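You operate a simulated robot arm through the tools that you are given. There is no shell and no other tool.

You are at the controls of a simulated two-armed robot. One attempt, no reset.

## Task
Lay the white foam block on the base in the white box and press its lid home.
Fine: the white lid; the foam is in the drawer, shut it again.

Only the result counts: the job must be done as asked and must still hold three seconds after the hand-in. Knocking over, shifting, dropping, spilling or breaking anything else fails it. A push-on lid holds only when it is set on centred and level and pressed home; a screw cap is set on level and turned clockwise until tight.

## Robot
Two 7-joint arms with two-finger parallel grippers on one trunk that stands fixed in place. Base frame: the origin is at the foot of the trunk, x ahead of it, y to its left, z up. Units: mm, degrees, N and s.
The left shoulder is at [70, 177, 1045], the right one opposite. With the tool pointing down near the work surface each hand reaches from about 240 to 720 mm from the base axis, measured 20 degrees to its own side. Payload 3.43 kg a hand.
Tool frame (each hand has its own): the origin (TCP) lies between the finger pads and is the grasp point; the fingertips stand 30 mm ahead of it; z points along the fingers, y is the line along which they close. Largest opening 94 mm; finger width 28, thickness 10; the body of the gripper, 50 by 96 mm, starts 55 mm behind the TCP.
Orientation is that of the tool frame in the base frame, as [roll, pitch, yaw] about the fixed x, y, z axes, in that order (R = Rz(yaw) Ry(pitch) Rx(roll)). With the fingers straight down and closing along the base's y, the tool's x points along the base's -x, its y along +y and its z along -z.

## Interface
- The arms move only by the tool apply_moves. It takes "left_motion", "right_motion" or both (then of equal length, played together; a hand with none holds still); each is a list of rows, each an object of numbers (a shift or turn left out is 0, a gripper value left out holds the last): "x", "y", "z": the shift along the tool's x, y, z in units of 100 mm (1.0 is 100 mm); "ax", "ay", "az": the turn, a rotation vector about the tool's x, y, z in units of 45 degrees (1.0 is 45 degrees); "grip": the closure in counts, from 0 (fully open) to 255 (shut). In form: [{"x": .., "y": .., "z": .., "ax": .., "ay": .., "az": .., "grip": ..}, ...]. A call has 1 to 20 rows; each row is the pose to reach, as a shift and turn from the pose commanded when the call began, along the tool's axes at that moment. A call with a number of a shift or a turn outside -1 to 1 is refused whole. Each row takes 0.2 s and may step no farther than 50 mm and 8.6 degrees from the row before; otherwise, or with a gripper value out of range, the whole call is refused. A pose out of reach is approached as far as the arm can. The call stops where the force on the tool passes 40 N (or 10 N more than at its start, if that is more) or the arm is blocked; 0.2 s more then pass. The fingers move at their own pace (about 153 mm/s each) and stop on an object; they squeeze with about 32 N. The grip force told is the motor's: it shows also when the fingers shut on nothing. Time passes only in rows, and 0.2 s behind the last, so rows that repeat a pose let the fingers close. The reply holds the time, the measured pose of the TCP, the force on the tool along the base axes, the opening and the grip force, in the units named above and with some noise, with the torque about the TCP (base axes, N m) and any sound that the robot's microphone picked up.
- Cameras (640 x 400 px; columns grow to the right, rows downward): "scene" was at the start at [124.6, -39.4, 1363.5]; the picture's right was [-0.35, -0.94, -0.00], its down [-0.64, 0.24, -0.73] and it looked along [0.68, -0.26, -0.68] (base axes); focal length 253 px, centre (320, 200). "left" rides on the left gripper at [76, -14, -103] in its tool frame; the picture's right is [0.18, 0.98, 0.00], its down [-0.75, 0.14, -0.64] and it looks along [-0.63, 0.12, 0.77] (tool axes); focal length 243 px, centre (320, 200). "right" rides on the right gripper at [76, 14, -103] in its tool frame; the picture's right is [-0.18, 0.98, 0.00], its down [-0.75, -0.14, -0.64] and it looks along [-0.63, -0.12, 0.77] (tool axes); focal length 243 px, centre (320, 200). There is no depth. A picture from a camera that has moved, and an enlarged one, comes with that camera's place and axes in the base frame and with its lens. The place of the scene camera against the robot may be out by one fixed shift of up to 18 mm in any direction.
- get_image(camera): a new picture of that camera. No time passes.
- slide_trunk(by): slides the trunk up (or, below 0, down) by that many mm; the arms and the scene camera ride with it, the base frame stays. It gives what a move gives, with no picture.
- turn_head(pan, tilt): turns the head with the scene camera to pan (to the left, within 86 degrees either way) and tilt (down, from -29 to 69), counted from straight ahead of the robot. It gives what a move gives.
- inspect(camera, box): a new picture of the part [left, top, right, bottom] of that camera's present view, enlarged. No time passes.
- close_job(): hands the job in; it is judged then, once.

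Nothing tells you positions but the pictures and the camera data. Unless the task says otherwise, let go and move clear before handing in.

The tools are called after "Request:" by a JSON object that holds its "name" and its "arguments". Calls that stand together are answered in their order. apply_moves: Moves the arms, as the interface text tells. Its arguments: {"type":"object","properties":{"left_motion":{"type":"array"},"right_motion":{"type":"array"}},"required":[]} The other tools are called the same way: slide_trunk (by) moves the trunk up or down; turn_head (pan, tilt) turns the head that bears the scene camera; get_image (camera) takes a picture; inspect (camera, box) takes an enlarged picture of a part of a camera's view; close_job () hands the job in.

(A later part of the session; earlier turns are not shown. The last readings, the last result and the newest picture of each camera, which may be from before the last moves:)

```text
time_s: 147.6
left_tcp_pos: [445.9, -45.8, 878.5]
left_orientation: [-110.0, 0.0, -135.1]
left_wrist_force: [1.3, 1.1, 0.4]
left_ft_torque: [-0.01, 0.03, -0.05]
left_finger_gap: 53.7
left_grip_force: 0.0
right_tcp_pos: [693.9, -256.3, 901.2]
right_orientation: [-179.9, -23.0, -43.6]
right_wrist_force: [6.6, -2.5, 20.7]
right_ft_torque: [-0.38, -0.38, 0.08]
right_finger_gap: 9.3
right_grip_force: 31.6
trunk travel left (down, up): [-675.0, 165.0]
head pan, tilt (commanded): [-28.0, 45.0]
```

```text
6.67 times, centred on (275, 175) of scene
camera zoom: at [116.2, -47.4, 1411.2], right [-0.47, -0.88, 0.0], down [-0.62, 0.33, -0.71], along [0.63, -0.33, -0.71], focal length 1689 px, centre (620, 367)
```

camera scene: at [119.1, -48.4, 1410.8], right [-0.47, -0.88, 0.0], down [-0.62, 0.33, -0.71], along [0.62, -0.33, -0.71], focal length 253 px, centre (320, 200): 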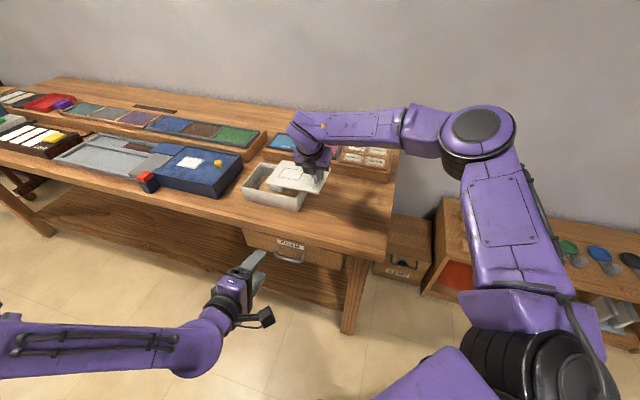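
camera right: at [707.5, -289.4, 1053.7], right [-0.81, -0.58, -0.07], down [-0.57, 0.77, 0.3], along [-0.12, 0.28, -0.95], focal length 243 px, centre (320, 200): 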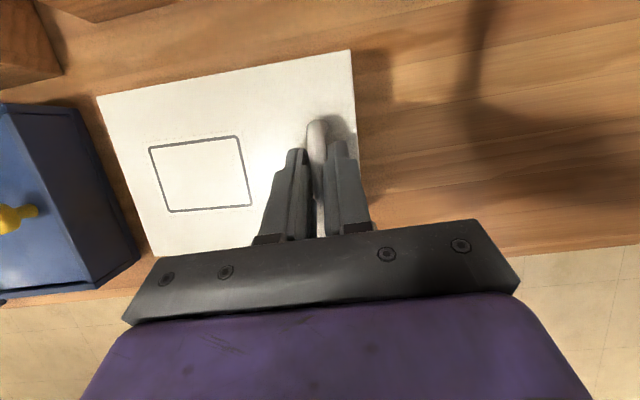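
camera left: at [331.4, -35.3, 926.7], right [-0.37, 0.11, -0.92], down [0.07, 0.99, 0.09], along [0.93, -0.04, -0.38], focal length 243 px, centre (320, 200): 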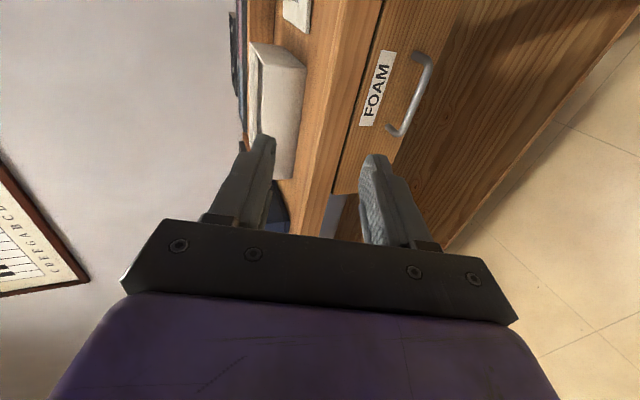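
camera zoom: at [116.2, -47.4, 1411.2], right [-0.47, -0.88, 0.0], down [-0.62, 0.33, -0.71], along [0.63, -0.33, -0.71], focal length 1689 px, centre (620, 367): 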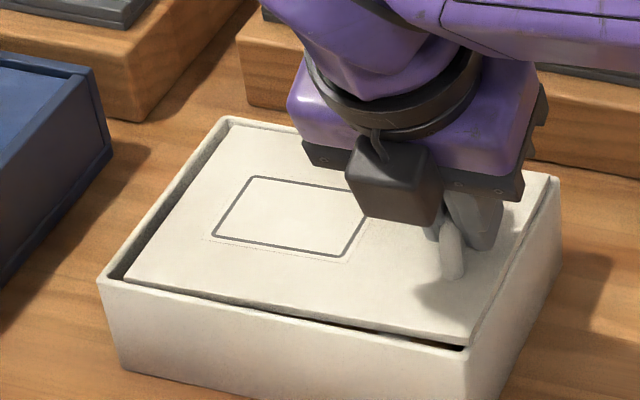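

Shifting moved the free end more than the handle end, so the lid has about 1° of yaw left and sits 1.2 mm too far right. I'll unload, take out that yaw and offset, and then settle it again.

Request:
{"name": "apply_moves", "arguments": {"right_motion": [{"x": 0.0156, "z": -0.0369}, {"x": 0.0156, "z": -0.0369}, {"x": 0.0064, "y": -0.012, "z": -0.0408, "ax": -0.0095, "az": 0.0225}, {"x": 0.0064, "y": -0.012, "z": -0.0408, "ax": -0.0095, "az": 0.0225}, {"x": 0.0064, "y": -0.012, "z": -0.0408, "ax": -0.0095, "az": 0.0225}]}}

Request:
{"name": "inspect", "arguments": {"camera": "right", "box": [50, 20, 420, 270]}}

Request:
{"name": "inspect", "arguments": {"camera": "scene", "box": [235, 145, 315, 205]}}

```text
time_s: 148.8
left_tcp_pos: [448.9, -45.8, 876.7]
left_orientation: [-110.0, -0.1, -135.2]
left_wrist_force: [-0.1, 0.7, 0.2]
left_ft_torque: [0.04, -0.02, 0.0]
left_finger_gap: 53.4
left_grip_force: 0.0
right_tcp_pos: [695.8, -255.8, 902.3]
right_orientation: [180.0, -22.9, -44.6]
right_wrist_force: [-0.3, -0.5, -1.3]
right_ft_torque: [-0.03, 0.05, 0.0]
right_finger_gap: 9.2
right_grip_force: 31.6
trunk travel left (down, up): [-675.0, 165.0]
head pan, tilt (commanded): [-28.0, 45.0]
```

```text
1.60 times, centred on (235, 145) of right
camera zoom: at [707.4, -287.7, 1027.6], right [-0.81, -0.58, -0.07], down [-0.57, 0.76, 0.3], along [-0.12, 0.28, -0.95], focal length 388 px, centre (456, 288)
```

zoom: 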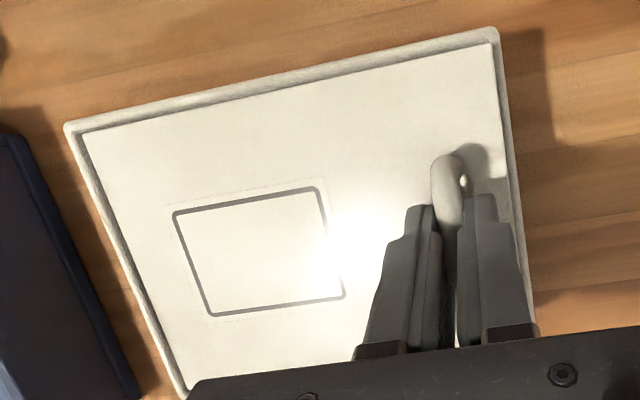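

```text
6.67 times, centred on (275, 175) of scene
camera zoom: at [119.1, -48.2, 1410.8], right [-0.47, -0.88, 0.0], down [-0.62, 0.33, -0.71], along [0.62, -0.33, -0.71], focal length 1689 px, centre (620, 367)
```

zoom: 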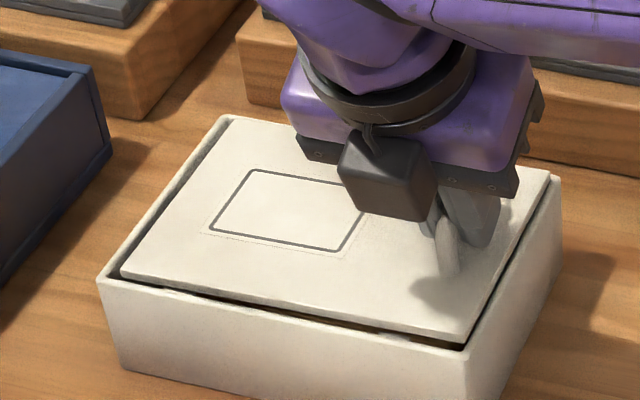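

Yaw is now aligned and the margins are near even. I'll shift 1 mm along the long axis and lower it gently onto the catches.

Request:
{"name": "apply_moves", "arguments": {"right_motion": [{"y": -0.01}, {"y": -0.01, "x": -0.006, "z": 0.0138}, {"y": -0.01, "x": -0.01, "z": 0.023}, {"y": -0.01, "x": -0.01, "z": 0.023}]}}

Request:
{"name": "inspect", "arguments": {"camera": "right", "box": [50, 20, 420, 270]}}

Request:
{"name": "inspect", "arguments": {"camera": "scene", "box": [235, 145, 315, 205]}}

Request:
{"name": "inspect", "arguments": {"camera": "left", "box": [240, 20, 320, 160]}}

```text
time_s: 149.8
left_tcp_pos: [448.1, -46.8, 879.0]
left_orientation: [-110.1, 0.0, -135.1]
left_wrist_force: [0.8, 0.1, -0.2]
left_ft_torque: [-0.02, -0.01, 0.03]
left_finger_gap: 53.3
left_grip_force: 0.0
right_tcp_pos: [696.0, -254.6, 901.3]
right_orientation: [-180.0, -22.9, -44.6]
right_wrist_force: [0.9, -1.0, 2.8]
right_ft_torque: [0.04, 0.04, -0.01]
right_finger_gap: 9.3
right_grip_force: 32.4
trunk travel left (down, up): [-675.0, 165.0]
head pan, tilt (commanded): [-28.0, 45.0]
```

```text
1.60 times, centred on (235, 145) of right
camera zoom: at [708.0, -287.3, 1026.1], right [-0.81, -0.58, -0.07], down [-0.57, 0.76, 0.3], along [-0.12, 0.28, -0.95], focal length 388 px, centre (456, 288)
```

zoom: 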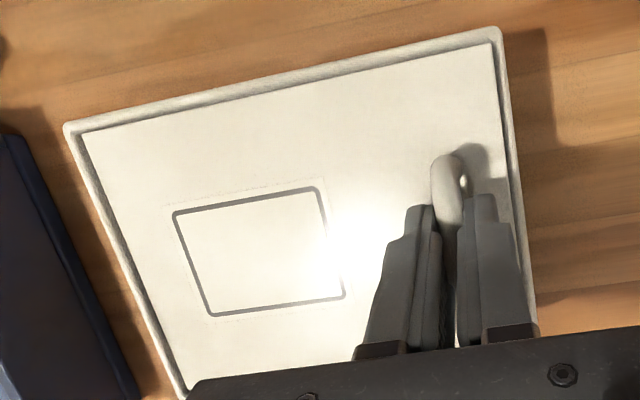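

```text
6.67 times, centred on (275, 175) of scene
camera zoom: at [118.7, -48.3, 1410.9], right [-0.47, -0.88, 0.0], down [-0.62, 0.33, -0.71], along [0.62, -0.33, -0.71], focal length 1689 px, centre (620, 367)
```

zoom: 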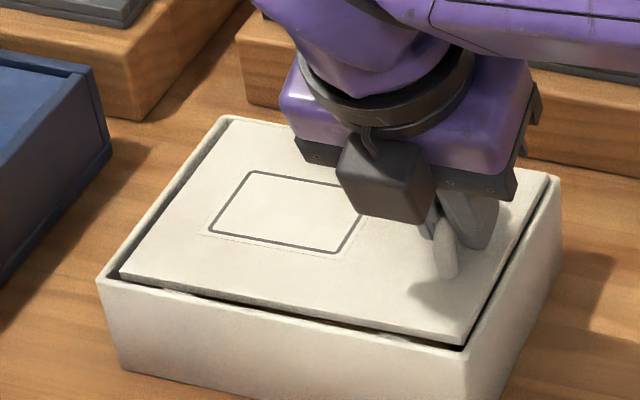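

```text
2.86 times, centred on (280, 90) of left
camera zoom: at [331.2, -35.2, 926.9], right [-0.37, 0.11, -0.92], down [0.07, 0.99, 0.09], along [0.93, -0.04, -0.38], focal length 693 px, centre (434, 514)
```

zoom: 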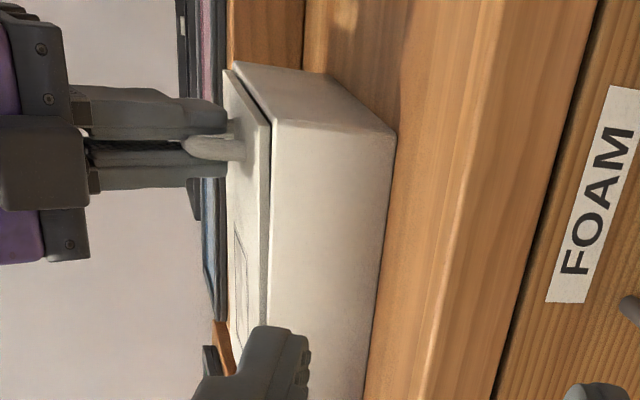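

The lid sits level on the catches just at rim height, contact about 3 N. I'm releasing the handle gently and lifting the fingers straight off it.

Request:
{"name": "apply_moves", "arguments": {"right_motion": [{"grip": 235}, {"grip": 220}, {"grip": 205}, {"grip": 185}, {"grip": 160}, {"grip": 140}, {"grip": 140}]}}

Request:
{"name": "apply_moves", "arguments": {"right_motion": [{"x": 0.02, "z": -0.046}, {"x": 0.06, "z": -0.138}, {"x": 0.12, "z": -0.277}, {"x": 0.19, "z": -0.44}, {"x": 0.232, "z": -0.553}, {"x": 0.232, "z": -0.553}]}}

Request:
{"name": "get_image", "arguments": {"camera": "right"}}

Request:
{"name": "inspect", "arguments": {"camera": "right", "box": [100, 40, 400, 240]}}

Request:
{"name": "inspect", "arguments": {"camera": "scene", "box": [235, 145, 315, 205]}}

Request:
{"name": "inspect", "arguments": {"camera": "left", "box": [240, 20, 320, 160]}}

```text
time_s: 151.4
left_tcp_pos: [448.0, -47.0, 877.1]
left_orientation: [-110.1, 0.0, -135.1]
left_wrist_force: [1.3, -0.5, 0.0]
left_ft_torque: [0.0, 0.02, -0.01]
left_finger_gap: 53.3
left_grip_force: 0.0
right_tcp_pos: [695.8, -254.7, 901.6]
right_orientation: [-180.0, -22.9, -44.8]
right_wrist_force: [0.3, -0.1, 0.5]
right_ft_torque: [-0.02, 0.0, -0.01]
right_finger_gap: 42.0
right_grip_force: 0.1
trunk travel left (down, up): [-675.0, 165.0]
head pan, tilt (commanded): [-28.0, 45.0]
```

```text
time_s: 152.8
left_tcp_pos: [449.8, -46.9, 877.8]
left_orientation: [-110.1, 0.0, -135.0]
left_wrist_force: [0.5, -0.7, -0.8]
left_ft_torque: [0.0, 0.01, -0.02]
left_finger_gap: 53.4
left_grip_force: 0.0
right_tcp_pos: [696.5, -255.2, 960.3]
right_orientation: [-180.0, -22.9, -44.6]
right_wrist_force: [-0.8, 0.0, 0.2]
right_ft_torque: [-0.02, -0.02, 0.01]
right_finger_gap: 42.5
right_grip_force: 0.0
trunk travel left (down, up): [-675.0, 165.0]
head pan, tilt (commanded): [-28.0, 45.0]
```

```text
taken
camera right: at [708.3, -287.6, 1085.6], right [-0.81, -0.58, -0.07], down [-0.57, 0.76, 0.3], along [-0.12, 0.28, -0.95], focal length 243 px, centre (320, 200)
```

right: 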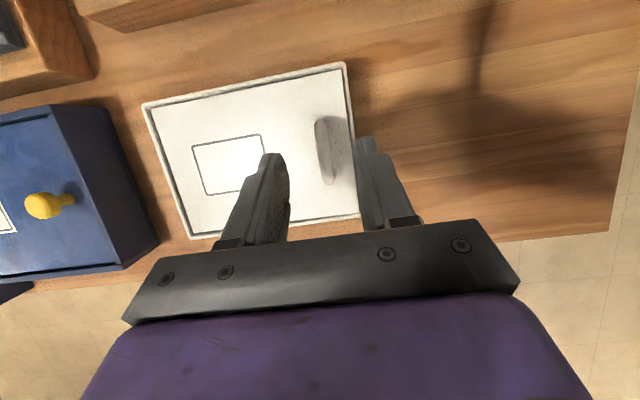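

```text
2.00 times, centred on (250, 140) of right
camera zoom: at [708.3, -287.6, 1085.6], right [-0.81, -0.58, -0.07], down [-0.57, 0.76, 0.3], along [-0.12, 0.28, -0.95], focal length 485 px, centre (460, 320)
```

zoom: 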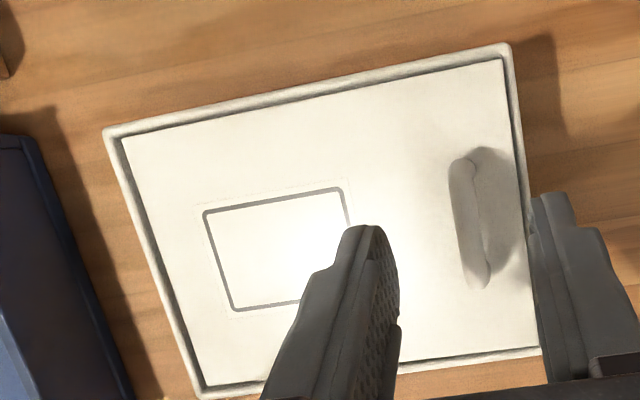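

```text
6.67 times, centred on (275, 175) of scene
camera zoom: at [119.1, -48.4, 1410.8], right [-0.47, -0.88, 0.0], down [-0.62, 0.33, -0.71], along [0.62, -0.33, -0.71], focal length 1689 px, centre (620, 367)
```

zoom: 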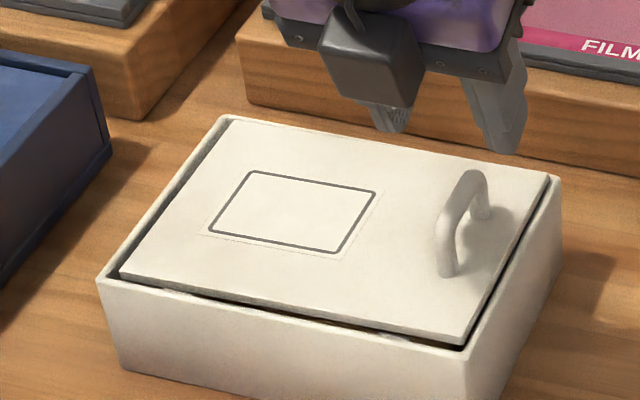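

```text
2.86 times, centred on (280, 90) of left
camera zoom: at [331.5, -35.2, 926.7], right [-0.37, 0.11, -0.92], down [0.07, 0.99, 0.09], along [0.93, -0.04, -0.38], focal length 693 px, centre (434, 514)
```

zoom: 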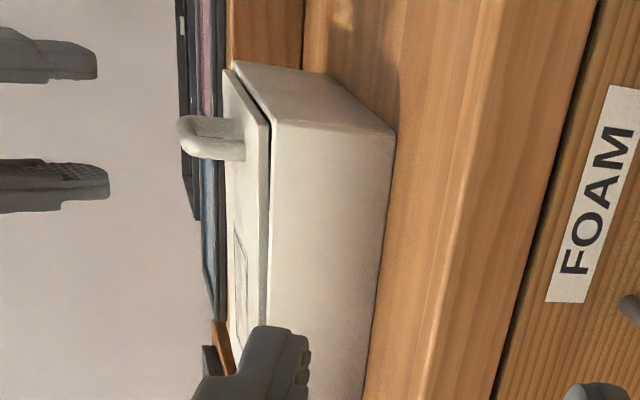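

The lid is seated inside the rim on its own and looks level. I'm checking the gaps at its corners for centring before pressing.

Request:
{"name": "inspect", "arguments": {"camera": "right", "box": [135, 85, 195, 135]}}

Request:
{"name": "inspect", "arguments": {"camera": "right", "box": [310, 50, 370, 100]}}

Request:
{"name": "inspect", "arguments": {"camera": "right", "box": [170, 195, 230, 245]}}

Request:
{"name": "inspect", "arguments": {"camera": "scene", "box": [240, 180, 310, 205]}}

Request:
{"name": "inspect", "arguments": {"camera": "scene", "box": [280, 160, 325, 200]}}

```text
8.00 times, centred on (165, 110) of right
camera zoom: at [708.3, -287.6, 1085.6], right [-0.81, -0.58, -0.07], down [-0.57, 0.76, 0.3], along [-0.12, 0.28, -0.95], focal length 1941 px, centre (1560, 920)
```

zoom: 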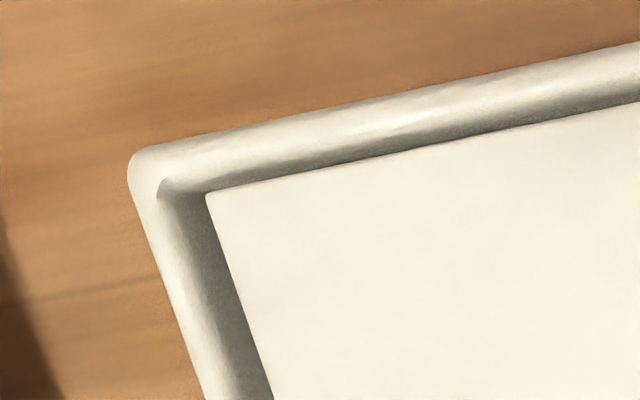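

```text
8.00 times, centred on (340, 75) of right
camera zoom: at [708.3, -287.6, 1085.6], right [-0.81, -0.58, -0.07], down [-0.57, 0.76, 0.3], along [-0.12, 0.28, -0.95], focal length 1941 px, centre (160, 1200)
```

zoom: 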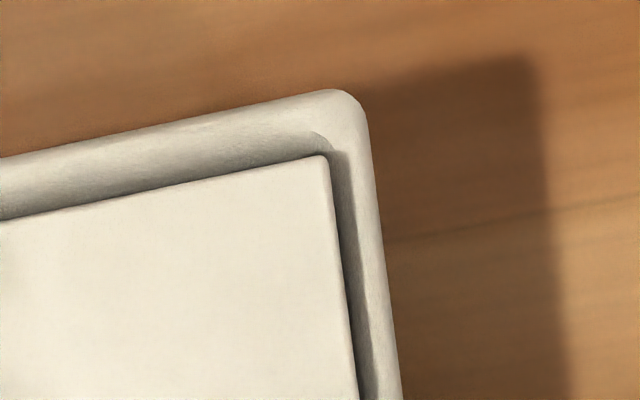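

```text
8.00 times, centred on (200, 220) of right
camera zoom: at [708.3, -287.6, 1085.6], right [-0.81, -0.58, -0.07], down [-0.57, 0.76, 0.3], along [-0.12, 0.28, -0.95], focal length 1941 px, centre (1280, 40)
```

zoom: 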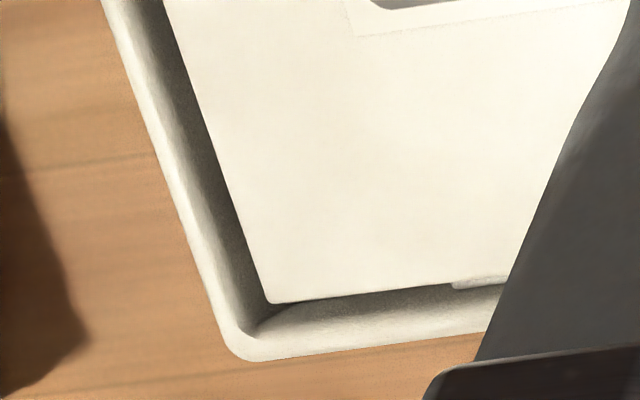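

```text
9.14 times, centred on (275, 192) of scene
camera zoom: at [119.1, -48.4, 1410.8], right [-0.47, -0.88, 0.0], down [-0.62, 0.33, -0.71], along [0.62, -0.33, -0.71], focal length 2316 px, centre (731, 269)
```

zoom: 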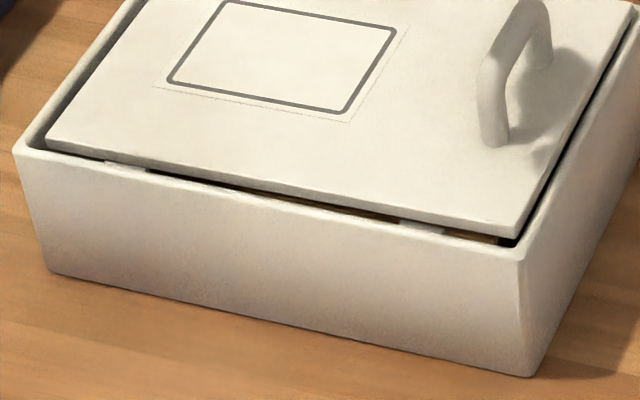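

```text
10.00 times, centred on (302, 180) of scene
camera zoom: at [119.1, -48.4, 1410.8], right [-0.47, -0.88, 0.0], down [-0.62, 0.33, -0.71], along [0.62, -0.33, -0.71], focal length 2533 px, centre (495, 400)
```

zoom: 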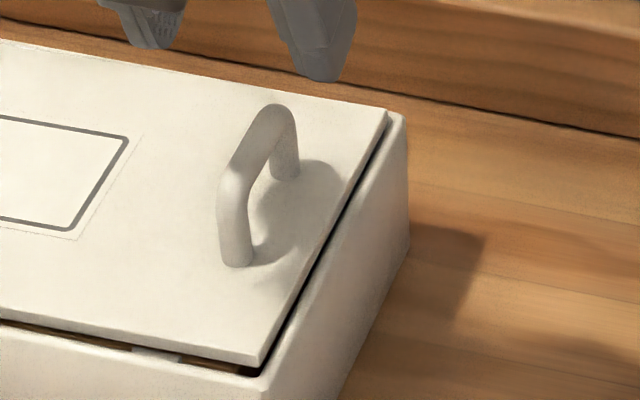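

Centred within about a millimetre, resting on the four catches with the handle end a hair high. I'll close the fingers into a fist, roll the wrist off its limit, and lean a bit more so I can press on the lid's middle.

Request:
{"name": "apply_moves", "arguments": {"right_motion": [{"az": 0.15, "grip": 200}, {"az": 0.33, "grip": 255}, {"az": 0.51}, {"az": 0.69}, {"az": 0.87}, {"az": 1.0}, {"az": 1.0}]}}

Request:
{"name": "apply_moves", "arguments": {"right_motion": [{"ax": 0.05, "ay": 0.05}, {"ax": 0.1, "ay": 0.1}, {"ax": 0.15, "ay": 0.15}, {"ax": 0.1886, "ay": 0.1886}, {"ax": 0.1886, "ay": 0.1886}]}}

Request:
{"name": "get_image", "arguments": {"camera": "right"}}

Request:
{"name": "get_image", "arguments": {"camera": "scene"}}

```text
time_s: 154.4
left_tcp_pos: [448.5, -47.9, 876.4]
left_orientation: [-110.1, 0.1, -135.0]
left_wrist_force: [0.6, 0.0, -0.5]
left_ft_torque: [-0.02, 0.02, 0.04]
left_finger_gap: 53.8
left_grip_force: 0.1
right_tcp_pos: [696.3, -254.5, 960.7]
right_orientation: [-163.4, -16.0, -92.1]
right_wrist_force: [1.3, 0.1, -0.3]
right_ft_torque: [0.01, 0.0, 0.02]
right_finger_gap: 0.1
right_grip_force: 32.4
trunk travel left (down, up): [-675.0, 165.0]
head pan, tilt (commanded): [-28.0, 45.0]
```

```text
time_s: 155.6
left_tcp_pos: [450.6, -46.6, 877.4]
left_orientation: [-110.0, -0.1, -135.1]
left_wrist_force: [-1.0, 0.0, 0.2]
left_ft_torque: [0.0, 0.0, -0.04]
left_finger_gap: 53.4
left_grip_force: 0.1
right_tcp_pos: [696.8, -254.4, 960.5]
right_orientation: [-153.7, -23.8, -95.3]
right_wrist_force: [0.4, 0.2, 0.0]
right_ft_torque: [0.02, -0.02, 0.0]
right_finger_gap: 0.3
right_grip_force: 32.1
trunk travel left (down, up): [-675.0, 165.0]
head pan, tilt (commanded): [-28.0, 45.0]
```

```text
taken
camera right: at [635.1, -284.9, 1070.3], right [-0.88, 0.07, -0.47], down [-0.07, 0.96, 0.28], along [0.47, 0.28, -0.84], focal length 243 px, centre (320, 200)
```

right: 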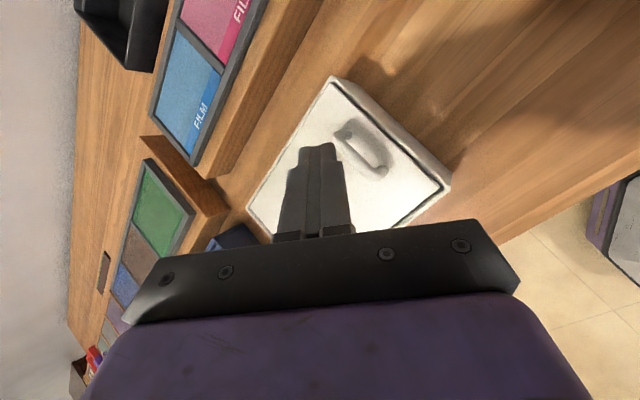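

```text
taken
camera scene: at [119.0, -48.3, 1410.8], right [-0.47, -0.88, 0.0], down [-0.62, 0.33, -0.71], along [0.62, -0.33, -0.71], focal length 253 px, centre (320, 200)
```

scene: 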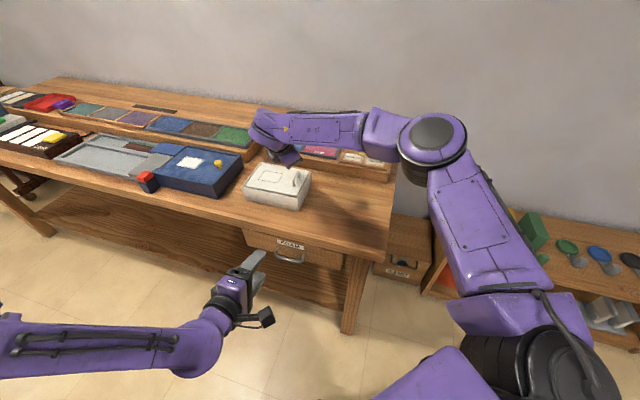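

Fist closed and leaning 35°. I'll move over the lid's centre, about 20 mm above it.

Request:
{"name": "apply_moves", "arguments": {"right_motion": [{"x": -0.08, "y": -0.05, "z": 0.05}, {"x": -0.2, "y": -0.11, "z": 0.13}, {"x": -0.33, "y": -0.18, "z": 0.21}, {"x": -0.45, "y": -0.25, "z": 0.3}, {"x": -0.53, "y": -0.29, "z": 0.35}, {"x": -0.556, "y": -0.308, "z": 0.367}, {"x": -0.556, "y": -0.308, "z": 0.367}]}}

Request:
{"name": "get_image", "arguments": {"camera": "right"}}

Request:
{"name": "inspect", "arguments": {"camera": "scene", "box": [230, 130, 330, 215]}}

```text
time_s: 157.2
left_tcp_pos: [449.3, -47.1, 877.1]
left_orientation: [-110.2, 0.0, -135.0]
left_wrist_force: [-0.7, 0.3, 0.3]
left_ft_torque: [0.02, 0.0, 0.0]
left_finger_gap: 53.7
left_grip_force: 0.0
right_tcp_pos: [743.7, -214.4, 920.3]
right_orientation: [-153.8, -23.9, -95.3]
right_wrist_force: [-0.2, -0.1, -0.4]
right_ft_torque: [0.0, 0.04, -0.02]
right_finger_gap: 0.0
right_grip_force: 31.5
trunk travel left (down, up): [-675.0, 165.0]
head pan, tilt (commanded): [-28.0, 45.0]
```

```text
taken
camera right: at [683.1, -246.3, 1030.1], right [-0.88, 0.07, -0.47], down [-0.07, 0.96, 0.28], along [0.47, 0.28, -0.84], focal length 243 px, centre (320, 200)
```

right: 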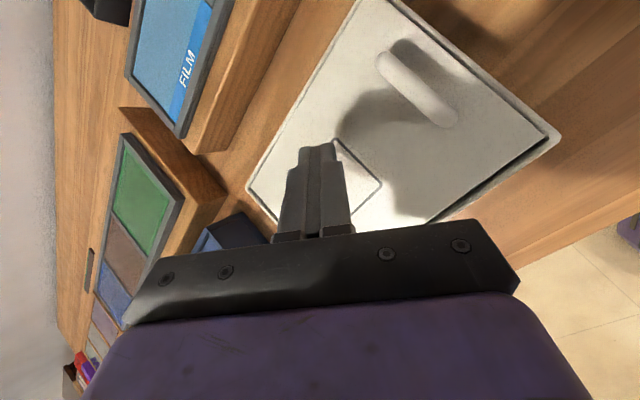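

```text
4.71 times, centred on (280, 172) of scene
camera zoom: at [118.9, -48.3, 1410.8], right [-0.47, -0.88, 0.0], down [-0.62, 0.33, -0.71], along [0.62, -0.33, -0.71], focal length 1192 px, centre (508, 329)
```

zoom: 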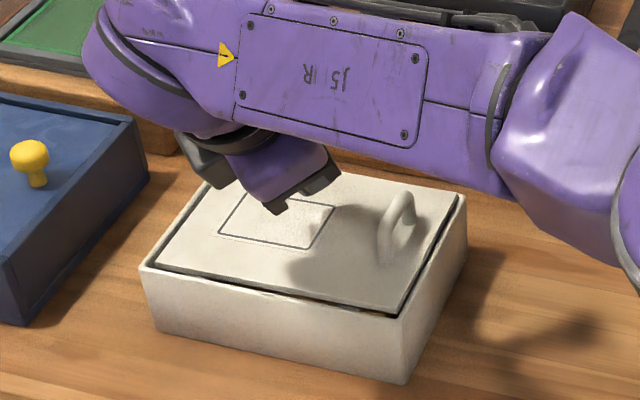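

The fist is over the middle. I press straight down in small steps and listen for a click.

Request:
{"name": "apply_moves", "arguments": {"right_motion": [{"x": -0.0242, "y": 0.0243, "z": 0.0492}, {"x": -0.0484, "y": 0.0487, "z": 0.0984}, {"x": -0.0646, "y": 0.0649, "z": 0.1312}, {"x": -0.0726, "y": 0.073, "z": 0.1476}, {"x": -0.0807, "y": 0.0811, "z": 0.164}]}}

Request:
{"name": "apply_moves", "arguments": {"right_motion": [{"x": -0.0081, "y": 0.0081, "z": 0.0164}, {"x": -0.0161, "y": 0.0162, "z": 0.0328}, {"x": -0.0242, "y": 0.0243, "z": 0.0492}, {"x": -0.0323, "y": 0.0324, "z": 0.0656}]}}

Request:
{"name": "inspect", "arguments": {"camera": "scene", "box": [230, 130, 330, 215]}}

```text
time_s: 158.4
left_tcp_pos: [448.4, -45.6, 877.5]
left_orientation: [-110.2, 0.1, -135.2]
left_wrist_force: [-0.2, 0.1, 0.3]
left_ft_torque: [0.0, 0.0, -0.01]
left_finger_gap: 53.6
left_grip_force: 0.1
right_tcp_pos: [743.4, -215.9, 900.5]
right_orientation: [-153.7, -23.8, -95.3]
right_wrist_force: [0.6, -0.4, 0.9]
right_ft_torque: [-0.01, 0.01, 0.0]
right_finger_gap: 0.0
right_grip_force: 31.5
trunk travel left (down, up): [-675.0, 165.0]
head pan, tilt (commanded): [-28.0, 45.0]
```

```text
time_s: 159.4
left_tcp_pos: [448.2, -46.0, 878.8]
left_orientation: [-110.0, 0.0, -135.2]
left_wrist_force: [-0.4, -0.8, 0.5]
left_ft_torque: [0.03, 0.04, 0.02]
left_finger_gap: 53.9
left_grip_force: 0.1
right_tcp_pos: [743.9, -217.0, 896.9]
right_orientation: [-153.4, -23.9, -95.4]
right_wrist_force: [6.0, 0.7, 18.0]
right_ft_torque: [0.01, -0.24, 0.01]
right_finger_gap: 0.0
right_grip_force: 32.2
trunk travel left (down, up): [-675.0, 165.0]
head pan, tilt (commanded): [-28.0, 45.0]
```

```text
4.71 times, centred on (280, 172) of scene
camera zoom: at [116.4, -46.8, 1411.4], right [-0.47, -0.88, 0.0], down [-0.62, 0.33, -0.71], along [0.63, -0.33, -0.71], focal length 1192 px, centre (508, 329)
```

zoom: 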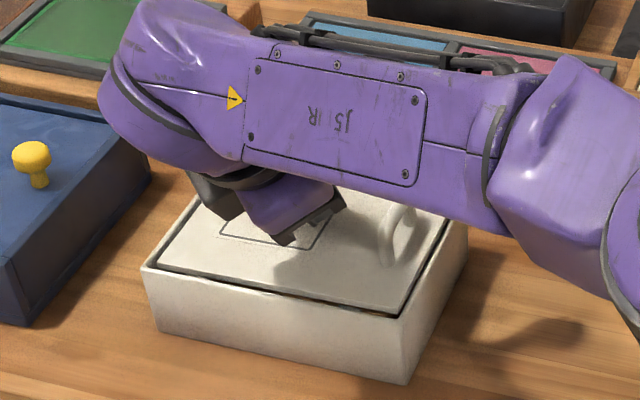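

Contact at 18 N, as expected at lid height. I keep pressing.

Request:
{"name": "apply_moves", "arguments": {"right_motion": [{"x": -0.0081, "y": 0.0081, "z": 0.0164}, {"x": -0.0161, "y": 0.0162, "z": 0.0328}, {"x": -0.0242, "y": 0.0243, "z": 0.0492}, {"x": -0.0323, "y": 0.0324, "z": 0.0656}]}}

Request:
{"name": "inspect", "arguments": {"camera": "scene", "box": [230, 130, 330, 215]}}

```text
time_s: 160.3
left_tcp_pos: [447.6, -46.0, 877.0]
left_orientation: [-110.0, -0.1, -135.0]
left_wrist_force: [0.2, 0.6, -0.5]
left_ft_torque: [0.01, 0.0, 0.01]
left_finger_gap: 53.8
left_grip_force: 0.1
right_tcp_pos: [743.7, -217.2, 894.9]
right_orientation: [-152.9, -23.9, -95.7]
right_wrist_force: [0.3, 1.2, 4.5]
right_ft_torque: [0.11, 0.15, -0.04]
right_finger_gap: 0.0
right_grip_force: 31.9
trunk travel left (down, up): [-675.0, 165.0]
head pan, tilt (commanded): [-28.0, 45.0]
stopped in row 4 (right hand): the force on the tool passed its limit at 41 N (the readings are from after the stop); the commanded pose is now the measured one
```

```text
4.71 times, centred on (280, 172) of scene
camera zoom: at [115.7, -47.4, 1410.8], right [-0.47, -0.88, 0.0], down [-0.62, 0.33, -0.71], along [0.63, -0.33, -0.71], focal length 1192 px, centre (508, 329)
```

zoom: 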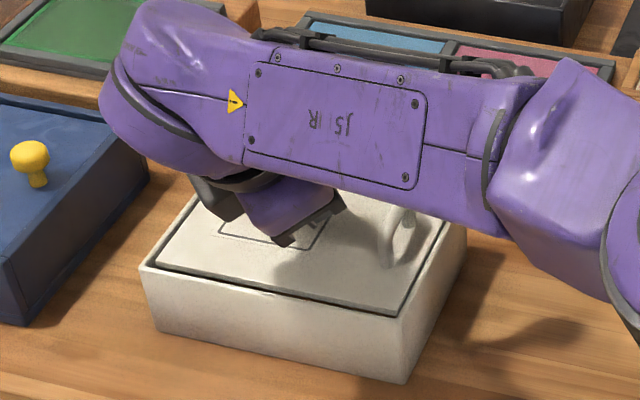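

It took 41 N with no click reported. I'll lift off a little and look at how the lid sits now.

Request:
{"name": "apply_moves", "arguments": {"right_motion": [{"x": 0.0242, "y": -0.0243, "z": -0.0492}, {"x": 0.0807, "y": -0.0811, "z": -0.164}, {"x": 0.161, "y": -0.162, "z": -0.328}, {"x": 0.242, "y": -0.243, "z": -0.492}, {"x": 0.242, "y": -0.243, "z": -0.492}]}}

Request:
{"name": "inspect", "arguments": {"camera": "scene", "box": [235, 145, 315, 205]}}

Request:
{"name": "inspect", "arguments": {"camera": "left", "box": [240, 20, 320, 160]}}

Request:
{"name": "get_image", "arguments": {"camera": "right"}}

Request:
{"name": "inspect", "arguments": {"camera": "right", "box": [240, 40, 480, 220]}}

```text
time_s: 161.5
left_tcp_pos: [448.8, -45.7, 876.9]
left_orientation: [-110.1, -0.1, -135.1]
left_wrist_force: [-1.1, -0.5, -0.1]
left_ft_torque: [-0.02, -0.01, 0.0]
left_finger_gap: 53.6
left_grip_force: 0.2
right_tcp_pos: [744.9, -217.2, 949.7]
right_orientation: [-153.2, -23.9, -95.5]
right_wrist_force: [-0.4, 0.0, 0.7]
right_ft_torque: [-0.02, 0.02, -0.03]
right_finger_gap: 0.0
right_grip_force: 32.2
trunk travel left (down, up): [-675.0, 165.0]
head pan, tilt (commanded): [-28.0, 45.0]
```

```text
6.67 times, centred on (275, 175) of scene
camera zoom: at [119.3, -48.3, 1410.8], right [-0.47, -0.88, 0.0], down [-0.62, 0.33, -0.71], along [0.62, -0.33, -0.71], focal length 1689 px, centre (620, 367)
```

zoom: 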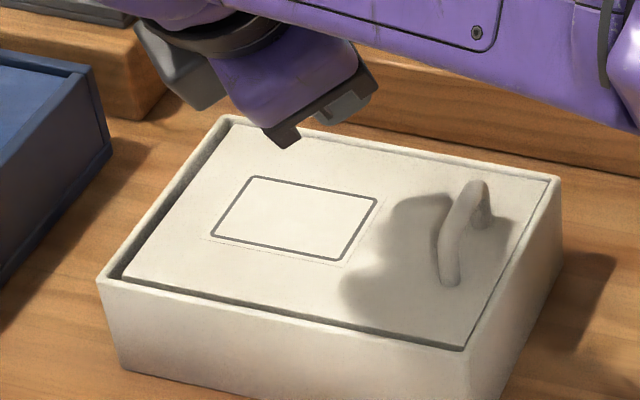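

```text
2.86 times, centred on (280, 90) of left
camera zoom: at [331.6, -35.2, 926.6], right [-0.37, 0.11, -0.92], down [0.07, 0.99, 0.09], along [0.93, -0.04, -0.38], focal length 693 px, centre (434, 514)
```

zoom: 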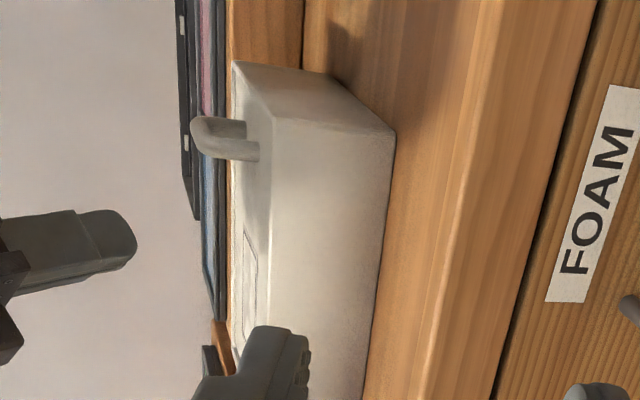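

```text
taken
camera right: at [683.2, -247.0, 1059.6], right [-0.87, 0.07, -0.48], down [-0.07, 0.96, 0.28], along [0.48, 0.28, -0.83], focal length 243 px, centre (320, 200)
```

right: 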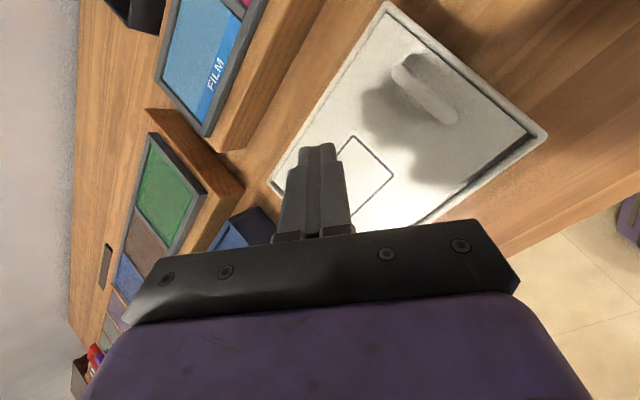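

```text
2.22 times, centred on (360, 130) of right
camera zoom: at [683.2, -247.0, 1059.6], right [-0.87, 0.07, -0.48], down [-0.07, 0.96, 0.28], along [0.48, 0.28, -0.83], focal length 539 px, centre (231, 356)
```

zoom: 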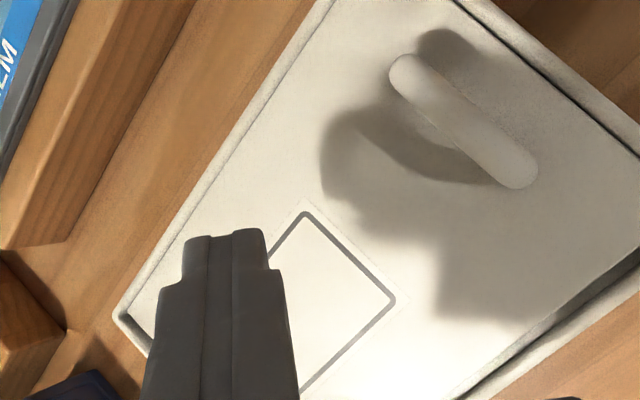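

The lid has gone down below the rim along its whole length, including the handle end. I'm checking closely whether it is fully home and level.

Request:
{"name": "inspect", "arguments": {"camera": "scene", "box": [240, 175, 310, 205]}}

Request:
{"name": "inspect", "arguments": {"camera": "scene", "box": [240, 150, 285, 190]}}

Request:
{"name": "inspect", "arguments": {"camera": "scene", "box": [280, 160, 325, 200]}}

Request:
{"name": "inspect", "arguments": {"camera": "right", "box": [380, 0, 550, 110]}}

Request:
{"name": "inspect", "arguments": {"camera": "right", "box": [400, 110, 560, 230]}}

```text
9.14 times, centred on (275, 190) of scene
camera zoom: at [119.3, -48.3, 1410.8], right [-0.47, -0.88, 0.0], down [-0.62, 0.33, -0.71], along [0.62, -0.33, -0.71], focal length 2316 px, centre (731, 291)
```

zoom: 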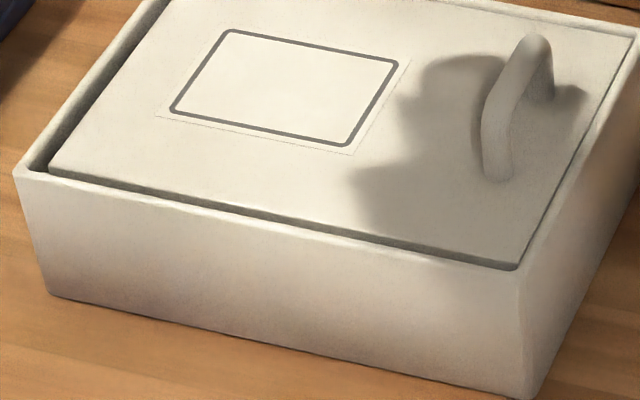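

```text
10.00 times, centred on (262, 170) of scene
camera zoom: at [119.3, -48.3, 1410.8], right [-0.47, -0.88, 0.0], down [-0.62, 0.33, -0.71], along [0.62, -0.33, -0.71], focal length 2533 px, centre (895, 500)
```

zoom: 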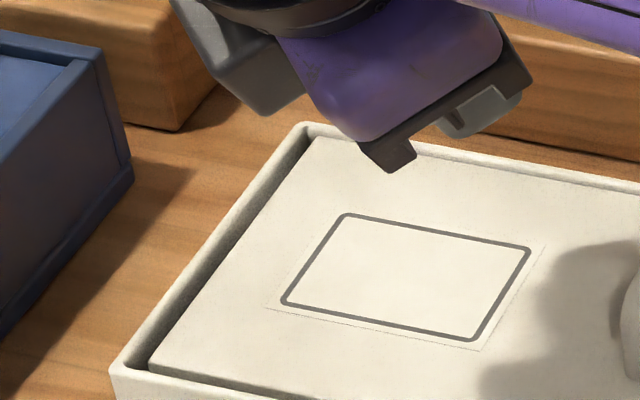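

```text
10.00 times, centred on (302, 180) of scene
camera zoom: at [119.3, -48.3, 1410.8], right [-0.47, -0.88, 0.0], down [-0.62, 0.33, -0.71], along [0.62, -0.33, -0.71], focal length 2533 px, centre (495, 400)
```

zoom: 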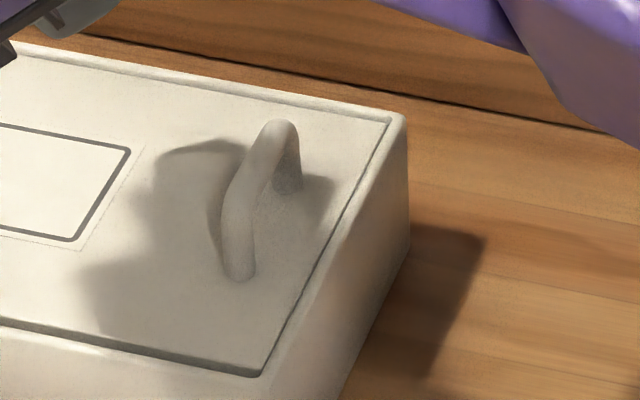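

```text
3.64 times, centred on (465, 55) of right
camera zoom: at [683.2, -247.0, 1059.6], right [-0.87, 0.07, -0.48], down [-0.07, 0.96, 0.28], along [0.48, 0.28, -0.83], focal length 882 px, centre (-207, 727)
```

zoom: 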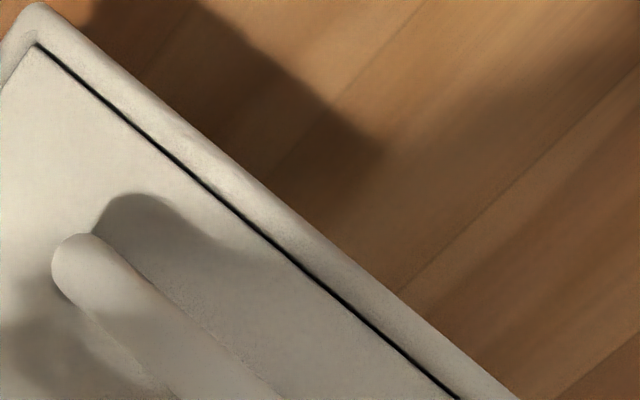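

```text
3.33 times, centred on (480, 170) of right
camera zoom: at [683.2, -247.0, 1059.6], right [-0.87, 0.07, -0.48], down [-0.07, 0.96, 0.28], along [0.48, 0.28, -0.83], focal length 809 px, centre (-213, 300)
```

zoom: 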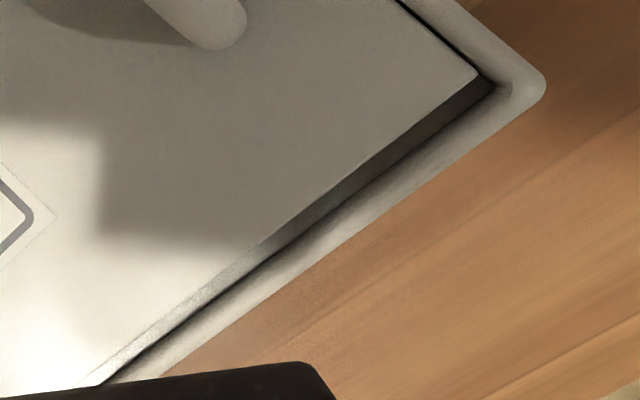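

The lid appears seated just below the rim all round. To be sure it is home at both ends, I'll press gently further toward the free end and compare contact heights.

Request:
{"name": "apply_moves", "arguments": {"right_motion": [{"x": -0.07, "y": 0.005, "z": 0.07}, {"x": -0.16, "y": 0.01, "z": 0.16}, {"x": -0.26, "y": 0.015, "z": 0.26}, {"x": -0.33, "y": 0.02, "z": 0.33}, {"x": -0.359, "y": 0.021, "z": 0.362}, {"x": -0.359, "y": 0.021, "z": 0.362}]}}

Request:
{"name": "apply_moves", "arguments": {"right_motion": [{"x": -0.0081, "y": 0.0081, "z": 0.0164}, {"x": -0.0161, "y": 0.0162, "z": 0.0328}, {"x": -0.0242, "y": 0.0243, "z": 0.0492}, {"x": -0.0323, "y": 0.0324, "z": 0.0656}, {"x": -0.0363, "y": 0.0365, "z": 0.0738}]}}

```text
time_s: 162.9
left_tcp_pos: [448.7, -46.9, 877.7]
left_orientation: [-110.1, 0.0, -135.2]
left_wrist_force: [0.6, 0.0, -0.1]
left_ft_torque: [0.0, -0.02, 0.02]
left_finger_gap: 53.4
left_grip_force: 0.0
right_tcp_pos: [761.1, -199.9, 905.4]
right_orientation: [-153.2, -23.8, -95.5]
right_wrist_force: [0.3, 0.1, 0.0]
right_ft_torque: [0.01, 0.02, -0.01]
right_finger_gap: 0.1
right_grip_force: 32.6
trunk travel left (down, up): [-675.0, 165.0]
head pan, tilt (commanded): [-28.0, 45.0]
```

```text
time_s: 164.1
left_tcp_pos: [447.8, -46.7, 876.7]
left_orientation: [-110.1, 0.0, -135.2]
left_wrist_force: [-0.1, -0.1, 0.0]
left_ft_torque: [0.01, 0.01, 0.01]
left_finger_gap: 53.2
left_grip_force: 0.0
right_tcp_pos: [761.5, -200.7, 897.2]
right_orientation: [-153.2, -23.9, -95.4]
right_wrist_force: [-0.4, -0.4, 0.5]
right_ft_torque: [0.04, -0.03, -0.01]
right_finger_gap: 0.1
right_grip_force: 31.7
trunk travel left (down, up): [-675.0, 165.0]
head pan, tilt (commanded): [-28.0, 45.0]
```

Request:
{"name": "apply_moves", "arguments": {"right_motion": [{"x": -0.0061, "y": 0.0061, "z": 0.0123}, {"x": -0.0101, "y": 0.0101, "z": 0.0205}, {"x": -0.0101, "y": 0.0101, "z": 0.0205}]}}

Request:
{"name": "apply_moves", "arguments": {"right_motion": [{"x": -0.004, "y": 0.0041, "z": 0.0082}, {"x": -0.0081, "y": 0.0081, "z": 0.0164}, {"x": -0.0081, "y": 0.0081, "z": 0.0164}]}}

Request:
{"name": "apply_moves", "arguments": {"right_motion": [{"x": -0.004, "y": 0.0041, "z": 0.0082}, {"x": -0.0081, "y": 0.0081, "z": 0.0164}, {"x": -0.0081, "y": 0.0081, "z": 0.0164}]}}

```text
time_s: 164.9
left_tcp_pos: [448.8, -47.1, 878.0]
left_orientation: [-110.0, 0.0, -135.1]
left_wrist_force: [0.8, -0.4, 0.1]
left_ft_torque: [-0.02, -0.01, 0.01]
left_finger_gap: 53.5
left_grip_force: 0.0
right_tcp_pos: [762.0, -199.2, 895.2]
right_orientation: [-153.2, -23.9, -95.4]
right_wrist_force: [-0.4, 0.3, 0.0]
right_ft_torque: [0.04, 0.0, -0.02]
right_finger_gap: 0.1
right_grip_force: 32.3
trunk travel left (down, up): [-675.0, 165.0]
head pan, tilt (commanded): [-28.0, 45.0]
```

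```text
time_s: 165.7
left_tcp_pos: [449.2, -46.7, 877.5]
left_orientation: [-110.0, 0.0, -135.1]
left_wrist_force: [1.0, -0.6, 0.2]
left_ft_torque: [-0.01, 0.02, 0.0]
left_finger_gap: 53.6
left_grip_force: 0.1
right_tcp_pos: [760.5, -199.0, 893.0]
right_orientation: [-153.2, -23.9, -95.5]
right_wrist_force: [0.5, 0.5, 0.1]
right_ft_torque: [0.03, -0.02, -0.01]
right_finger_gap: 0.0
right_grip_force: 31.9
trunk travel left (down, up): [-675.0, 165.0]
head pan, tilt (commanded): [-28.0, 45.0]
```

```text
time_s: 166.5
left_tcp_pos: [449.3, -47.3, 877.3]
left_orientation: [-110.1, -0.1, -135.1]
left_wrist_force: [0.2, -0.1, 0.7]
left_ft_torque: [-0.01, 0.01, -0.01]
left_finger_gap: 53.6
left_grip_force: 0.1
right_tcp_pos: [760.9, -199.5, 892.5]
right_orientation: [-153.3, -23.8, -95.5]
right_wrist_force: [1.4, -0.8, 3.4]
right_ft_torque: [-0.01, -0.03, 0.0]
right_finger_gap: 0.1
right_grip_force: 31.9
trunk travel left (down, up): [-675.0, 165.0]
head pan, tilt (commanded): [-28.0, 45.0]
```

Contact at z 892.5 there. I'll press at this end as well, up to the force limit.

Request:
{"name": "apply_moves", "arguments": {"right_motion": [{"x": -0.0081, "y": 0.0081, "z": 0.0164}, {"x": -0.0161, "y": 0.0162, "z": 0.0328}, {"x": -0.0202, "y": 0.0203, "z": 0.041}]}}

Request:
{"name": "apply_moves", "arguments": {"right_motion": [{"x": -0.0081, "y": 0.0081, "z": 0.0164}, {"x": -0.0161, "y": 0.0162, "z": 0.0328}, {"x": -0.0202, "y": 0.0203, "z": 0.041}]}}

```text
time_s: 167.3
left_tcp_pos: [447.0, -45.8, 878.8]
left_orientation: [-110.1, 0.0, -135.1]
left_wrist_force: [-0.7, 0.4, 1.1]
left_ft_torque: [0.01, 0.0, -0.02]
left_finger_gap: 53.4
left_grip_force: 0.1
right_tcp_pos: [760.4, -199.3, 890.2]
right_orientation: [-152.8, -23.9, -95.8]
right_wrist_force: [9.7, -1.0, 25.6]
right_ft_torque: [-0.09, -0.43, 0.03]
right_finger_gap: 0.2
right_grip_force: 32.1
trunk travel left (down, up): [-675.0, 165.0]
head pan, tilt (commanded): [-28.0, 45.0]
```

```text
time_s: 168.0
left_tcp_pos: [445.7, -45.9, 878.6]
left_orientation: [-109.8, 0.1, -135.1]
left_wrist_force: [0.2, 0.9, 0.6]
left_ft_torque: [-0.02, -0.01, -0.02]
left_finger_gap: 53.4
left_grip_force: 0.0
right_tcp_pos: [759.1, -199.5, 890.5]
right_orientation: [-152.4, -24.3, -95.8]
right_wrist_force: [-4.1, 3.4, 16.9]
right_ft_torque: [0.1, 0.07, 0.01]
right_finger_gap: 0.0
right_grip_force: 31.6
right hand out of reach, approached as far as the arm can: row 3
trunk travel left (down, up): [-675.0, 165.0]
head pan, tilt (commanded): [-28.0, 45.0]
stopped in row 3 (right hand): the force on the tool passed its limit at 42 N (the readings are from after the stop); the commanded pose is now the measured one
```

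No click reported. Now I do the same on the handle side of the centre, well clear of the handle itself.

Request:
{"name": "apply_moves", "arguments": {"right_motion": [{"x": 0.0404, "y": -0.0406, "z": -0.082}, {"x": 0.0807, "y": -0.0811, "z": -0.164}, {"x": 0.2, "y": 0.04, "z": -0.16}, {"x": 0.32, "y": 0.17, "z": -0.16}, {"x": 0.463, "y": 0.294, "z": -0.163}, {"x": 0.463, "y": 0.294, "z": -0.163}]}}

Request:
{"name": "inspect", "arguments": {"camera": "scene", "box": [235, 145, 315, 205]}}

Request:
{"name": "get_image", "arguments": {"camera": "right"}}

```text
time_s: 169.4
left_tcp_pos: [449.6, -46.3, 877.1]
left_orientation: [-110.1, -0.1, -135.1]
left_wrist_force: [-0.4, 0.1, -0.2]
left_ft_torque: [-0.01, 0.03, -0.02]
left_finger_gap: 53.5
left_grip_force: 0.1
right_tcp_pos: [725.7, -237.6, 903.2]
right_orientation: [-152.8, -24.1, -95.6]
right_wrist_force: [-1.4, -0.6, 0.3]
right_ft_torque: [-0.01, 0.0, -0.02]
right_finger_gap: 0.2
right_grip_force: 31.9
trunk travel left (down, up): [-675.0, 165.0]
head pan, tilt (commanded): [-28.0, 45.0]
```

```text
6.67 times, centred on (275, 175) of scene
camera zoom: at [119.5, -47.9, 1410.8], right [-0.47, -0.88, 0.0], down [-0.62, 0.33, -0.71], along [0.62, -0.33, -0.71], focal length 1689 px, centre (620, 367)
```

zoom: 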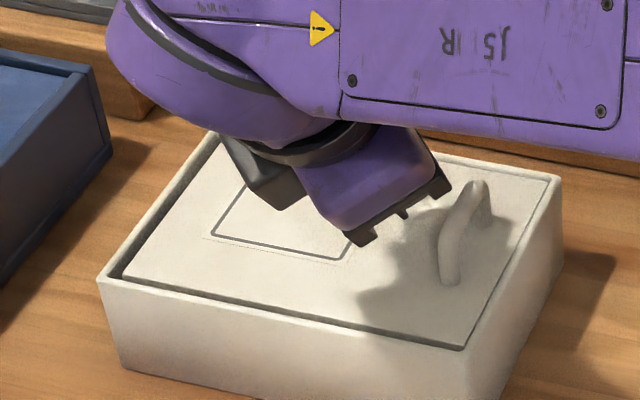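

```text
taken
camera right: at [662.9, -267.3, 1012.7], right [-0.87, 0.07, -0.49], down [-0.08, 0.96, 0.27], along [0.48, 0.27, -0.83], focal length 243 px, centre (320, 200)
```

right: 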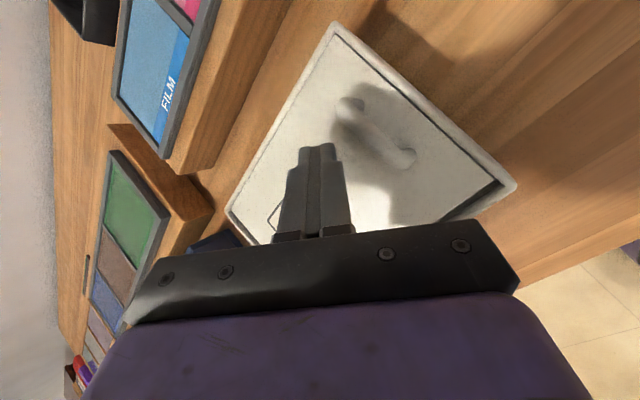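

Request:
{"name": "apply_moves", "arguments": {"right_motion": [{"x": -0.0121, "y": 0.0122, "z": 0.0246}, {"x": -0.0242, "y": 0.0243, "z": 0.0492}, {"x": -0.0323, "y": 0.0324, "z": 0.0656}, {"x": -0.0323, "y": 0.0324, "z": 0.0656}]}}

Request:
{"name": "apply_moves", "arguments": {"right_motion": [{"x": -0.0061, "y": 0.0061, "z": 0.0123}, {"x": -0.0101, "y": 0.0101, "z": 0.0205}, {"x": -0.0101, "y": 0.0101, "z": 0.0205}]}}

Request:
{"name": "apply_moves", "arguments": {"right_motion": [{"x": -0.004, "y": 0.0041, "z": 0.0082}, {"x": -0.0081, "y": 0.0081, "z": 0.0164}, {"x": -0.0081, "y": 0.0081, "z": 0.0164}]}}

```text
time_s: 170.4
left_tcp_pos: [448.9, -46.7, 877.8]
left_orientation: [-110.1, 0.0, -135.2]
left_wrist_force: [-0.2, -0.1, 0.6]
left_ft_torque: [0.03, 0.0, -0.02]
left_finger_gap: 53.7
left_grip_force: 0.0
right_tcp_pos: [724.6, -239.0, 896.0]
right_orientation: [-152.8, -24.1, -95.5]
right_wrist_force: [0.8, 0.8, 0.6]
right_ft_torque: [0.03, 0.0, -0.02]
right_finger_gap: 0.0
right_grip_force: 32.4
trunk travel left (down, up): [-675.0, 165.0]
head pan, tilt (commanded): [-28.0, 45.0]
```

```text
time_s: 171.2
left_tcp_pos: [448.6, -45.4, 878.4]
left_orientation: [-110.1, 0.0, -135.1]
left_wrist_force: [-0.4, 0.3, -0.3]
left_ft_torque: [-0.06, 0.04, 0.0]
left_finger_gap: 53.3
left_grip_force: 0.0
right_tcp_pos: [724.7, -240.0, 893.6]
right_orientation: [-152.9, -24.1, -95.5]
right_wrist_force: [0.3, -0.7, 0.1]
right_ft_torque: [-0.03, 0.01, 0.03]
right_finger_gap: 0.0
right_grip_force: 32.0
trunk travel left (down, up): [-675.0, 165.0]
head pan, tilt (commanded): [-28.0, 45.0]
```

```text
time_s: 172.0
left_tcp_pos: [448.3, -46.2, 877.9]
left_orientation: [-110.1, 0.0, -135.1]
left_wrist_force: [-0.2, 0.6, -0.8]
left_ft_torque: [-0.01, 0.0, -0.02]
left_finger_gap: 53.6
left_grip_force: 0.0
right_tcp_pos: [725.5, -238.9, 891.1]
right_orientation: [-152.8, -24.1, -95.5]
right_wrist_force: [-0.1, 0.6, -0.8]
right_ft_torque: [0.01, -0.02, 0.01]
right_finger_gap: 0.0
right_grip_force: 31.9
trunk travel left (down, up): [-675.0, 165.0]
head pan, tilt (commanded): [-28.0, 45.0]
```

Request:
{"name": "apply_moves", "arguments": {"right_motion": [{"x": -0.004, "y": 0.0041, "z": 0.0082}, {"x": -0.0061, "y": 0.0061, "z": 0.0123}, {"x": -0.0061, "y": 0.0061, "z": 0.0123}]}}

Request:
{"name": "apply_moves", "arguments": {"right_motion": [{"x": -0.004, "y": 0.0041, "z": 0.0082}, {"x": -0.0081, "y": 0.0081, "z": 0.0164}, {"x": -0.0081, "y": 0.0081, "z": 0.0164}]}}

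```text
time_s: 172.8
left_tcp_pos: [449.4, -45.7, 877.5]
left_orientation: [-110.1, 0.0, -135.1]
left_wrist_force: [0.2, 0.3, -0.3]
left_ft_torque: [-0.03, 0.01, 0.01]
left_finger_gap: 53.8
left_grip_force: 0.1
right_tcp_pos: [725.6, -239.1, 892.1]
right_orientation: [-152.7, -24.1, -95.5]
right_wrist_force: [0.7, 0.9, 1.3]
right_ft_torque: [0.01, -0.01, -0.01]
right_finger_gap: 0.1
right_grip_force: 31.9
trunk travel left (down, up): [-675.0, 165.0]
head pan, tilt (commanded): [-28.0, 45.0]
```

```text
time_s: 173.6
left_tcp_pos: [447.6, -45.0, 879.2]
left_orientation: [-110.2, 0.0, -135.2]
left_wrist_force: [0.9, -0.2, 0.4]
left_ft_torque: [0.01, 0.02, -0.01]
left_finger_gap: 53.6
left_grip_force: 0.2
right_tcp_pos: [725.4, -238.7, 890.4]
right_orientation: [-152.6, -24.1, -95.6]
right_wrist_force: [1.7, -0.1, 10.8]
right_ft_torque: [0.0, -0.15, 0.0]
right_finger_gap: 0.1
right_grip_force: 32.0
trunk travel left (down, up): [-675.0, 165.0]
head pan, tilt (commanded): [-28.0, 45.0]
```

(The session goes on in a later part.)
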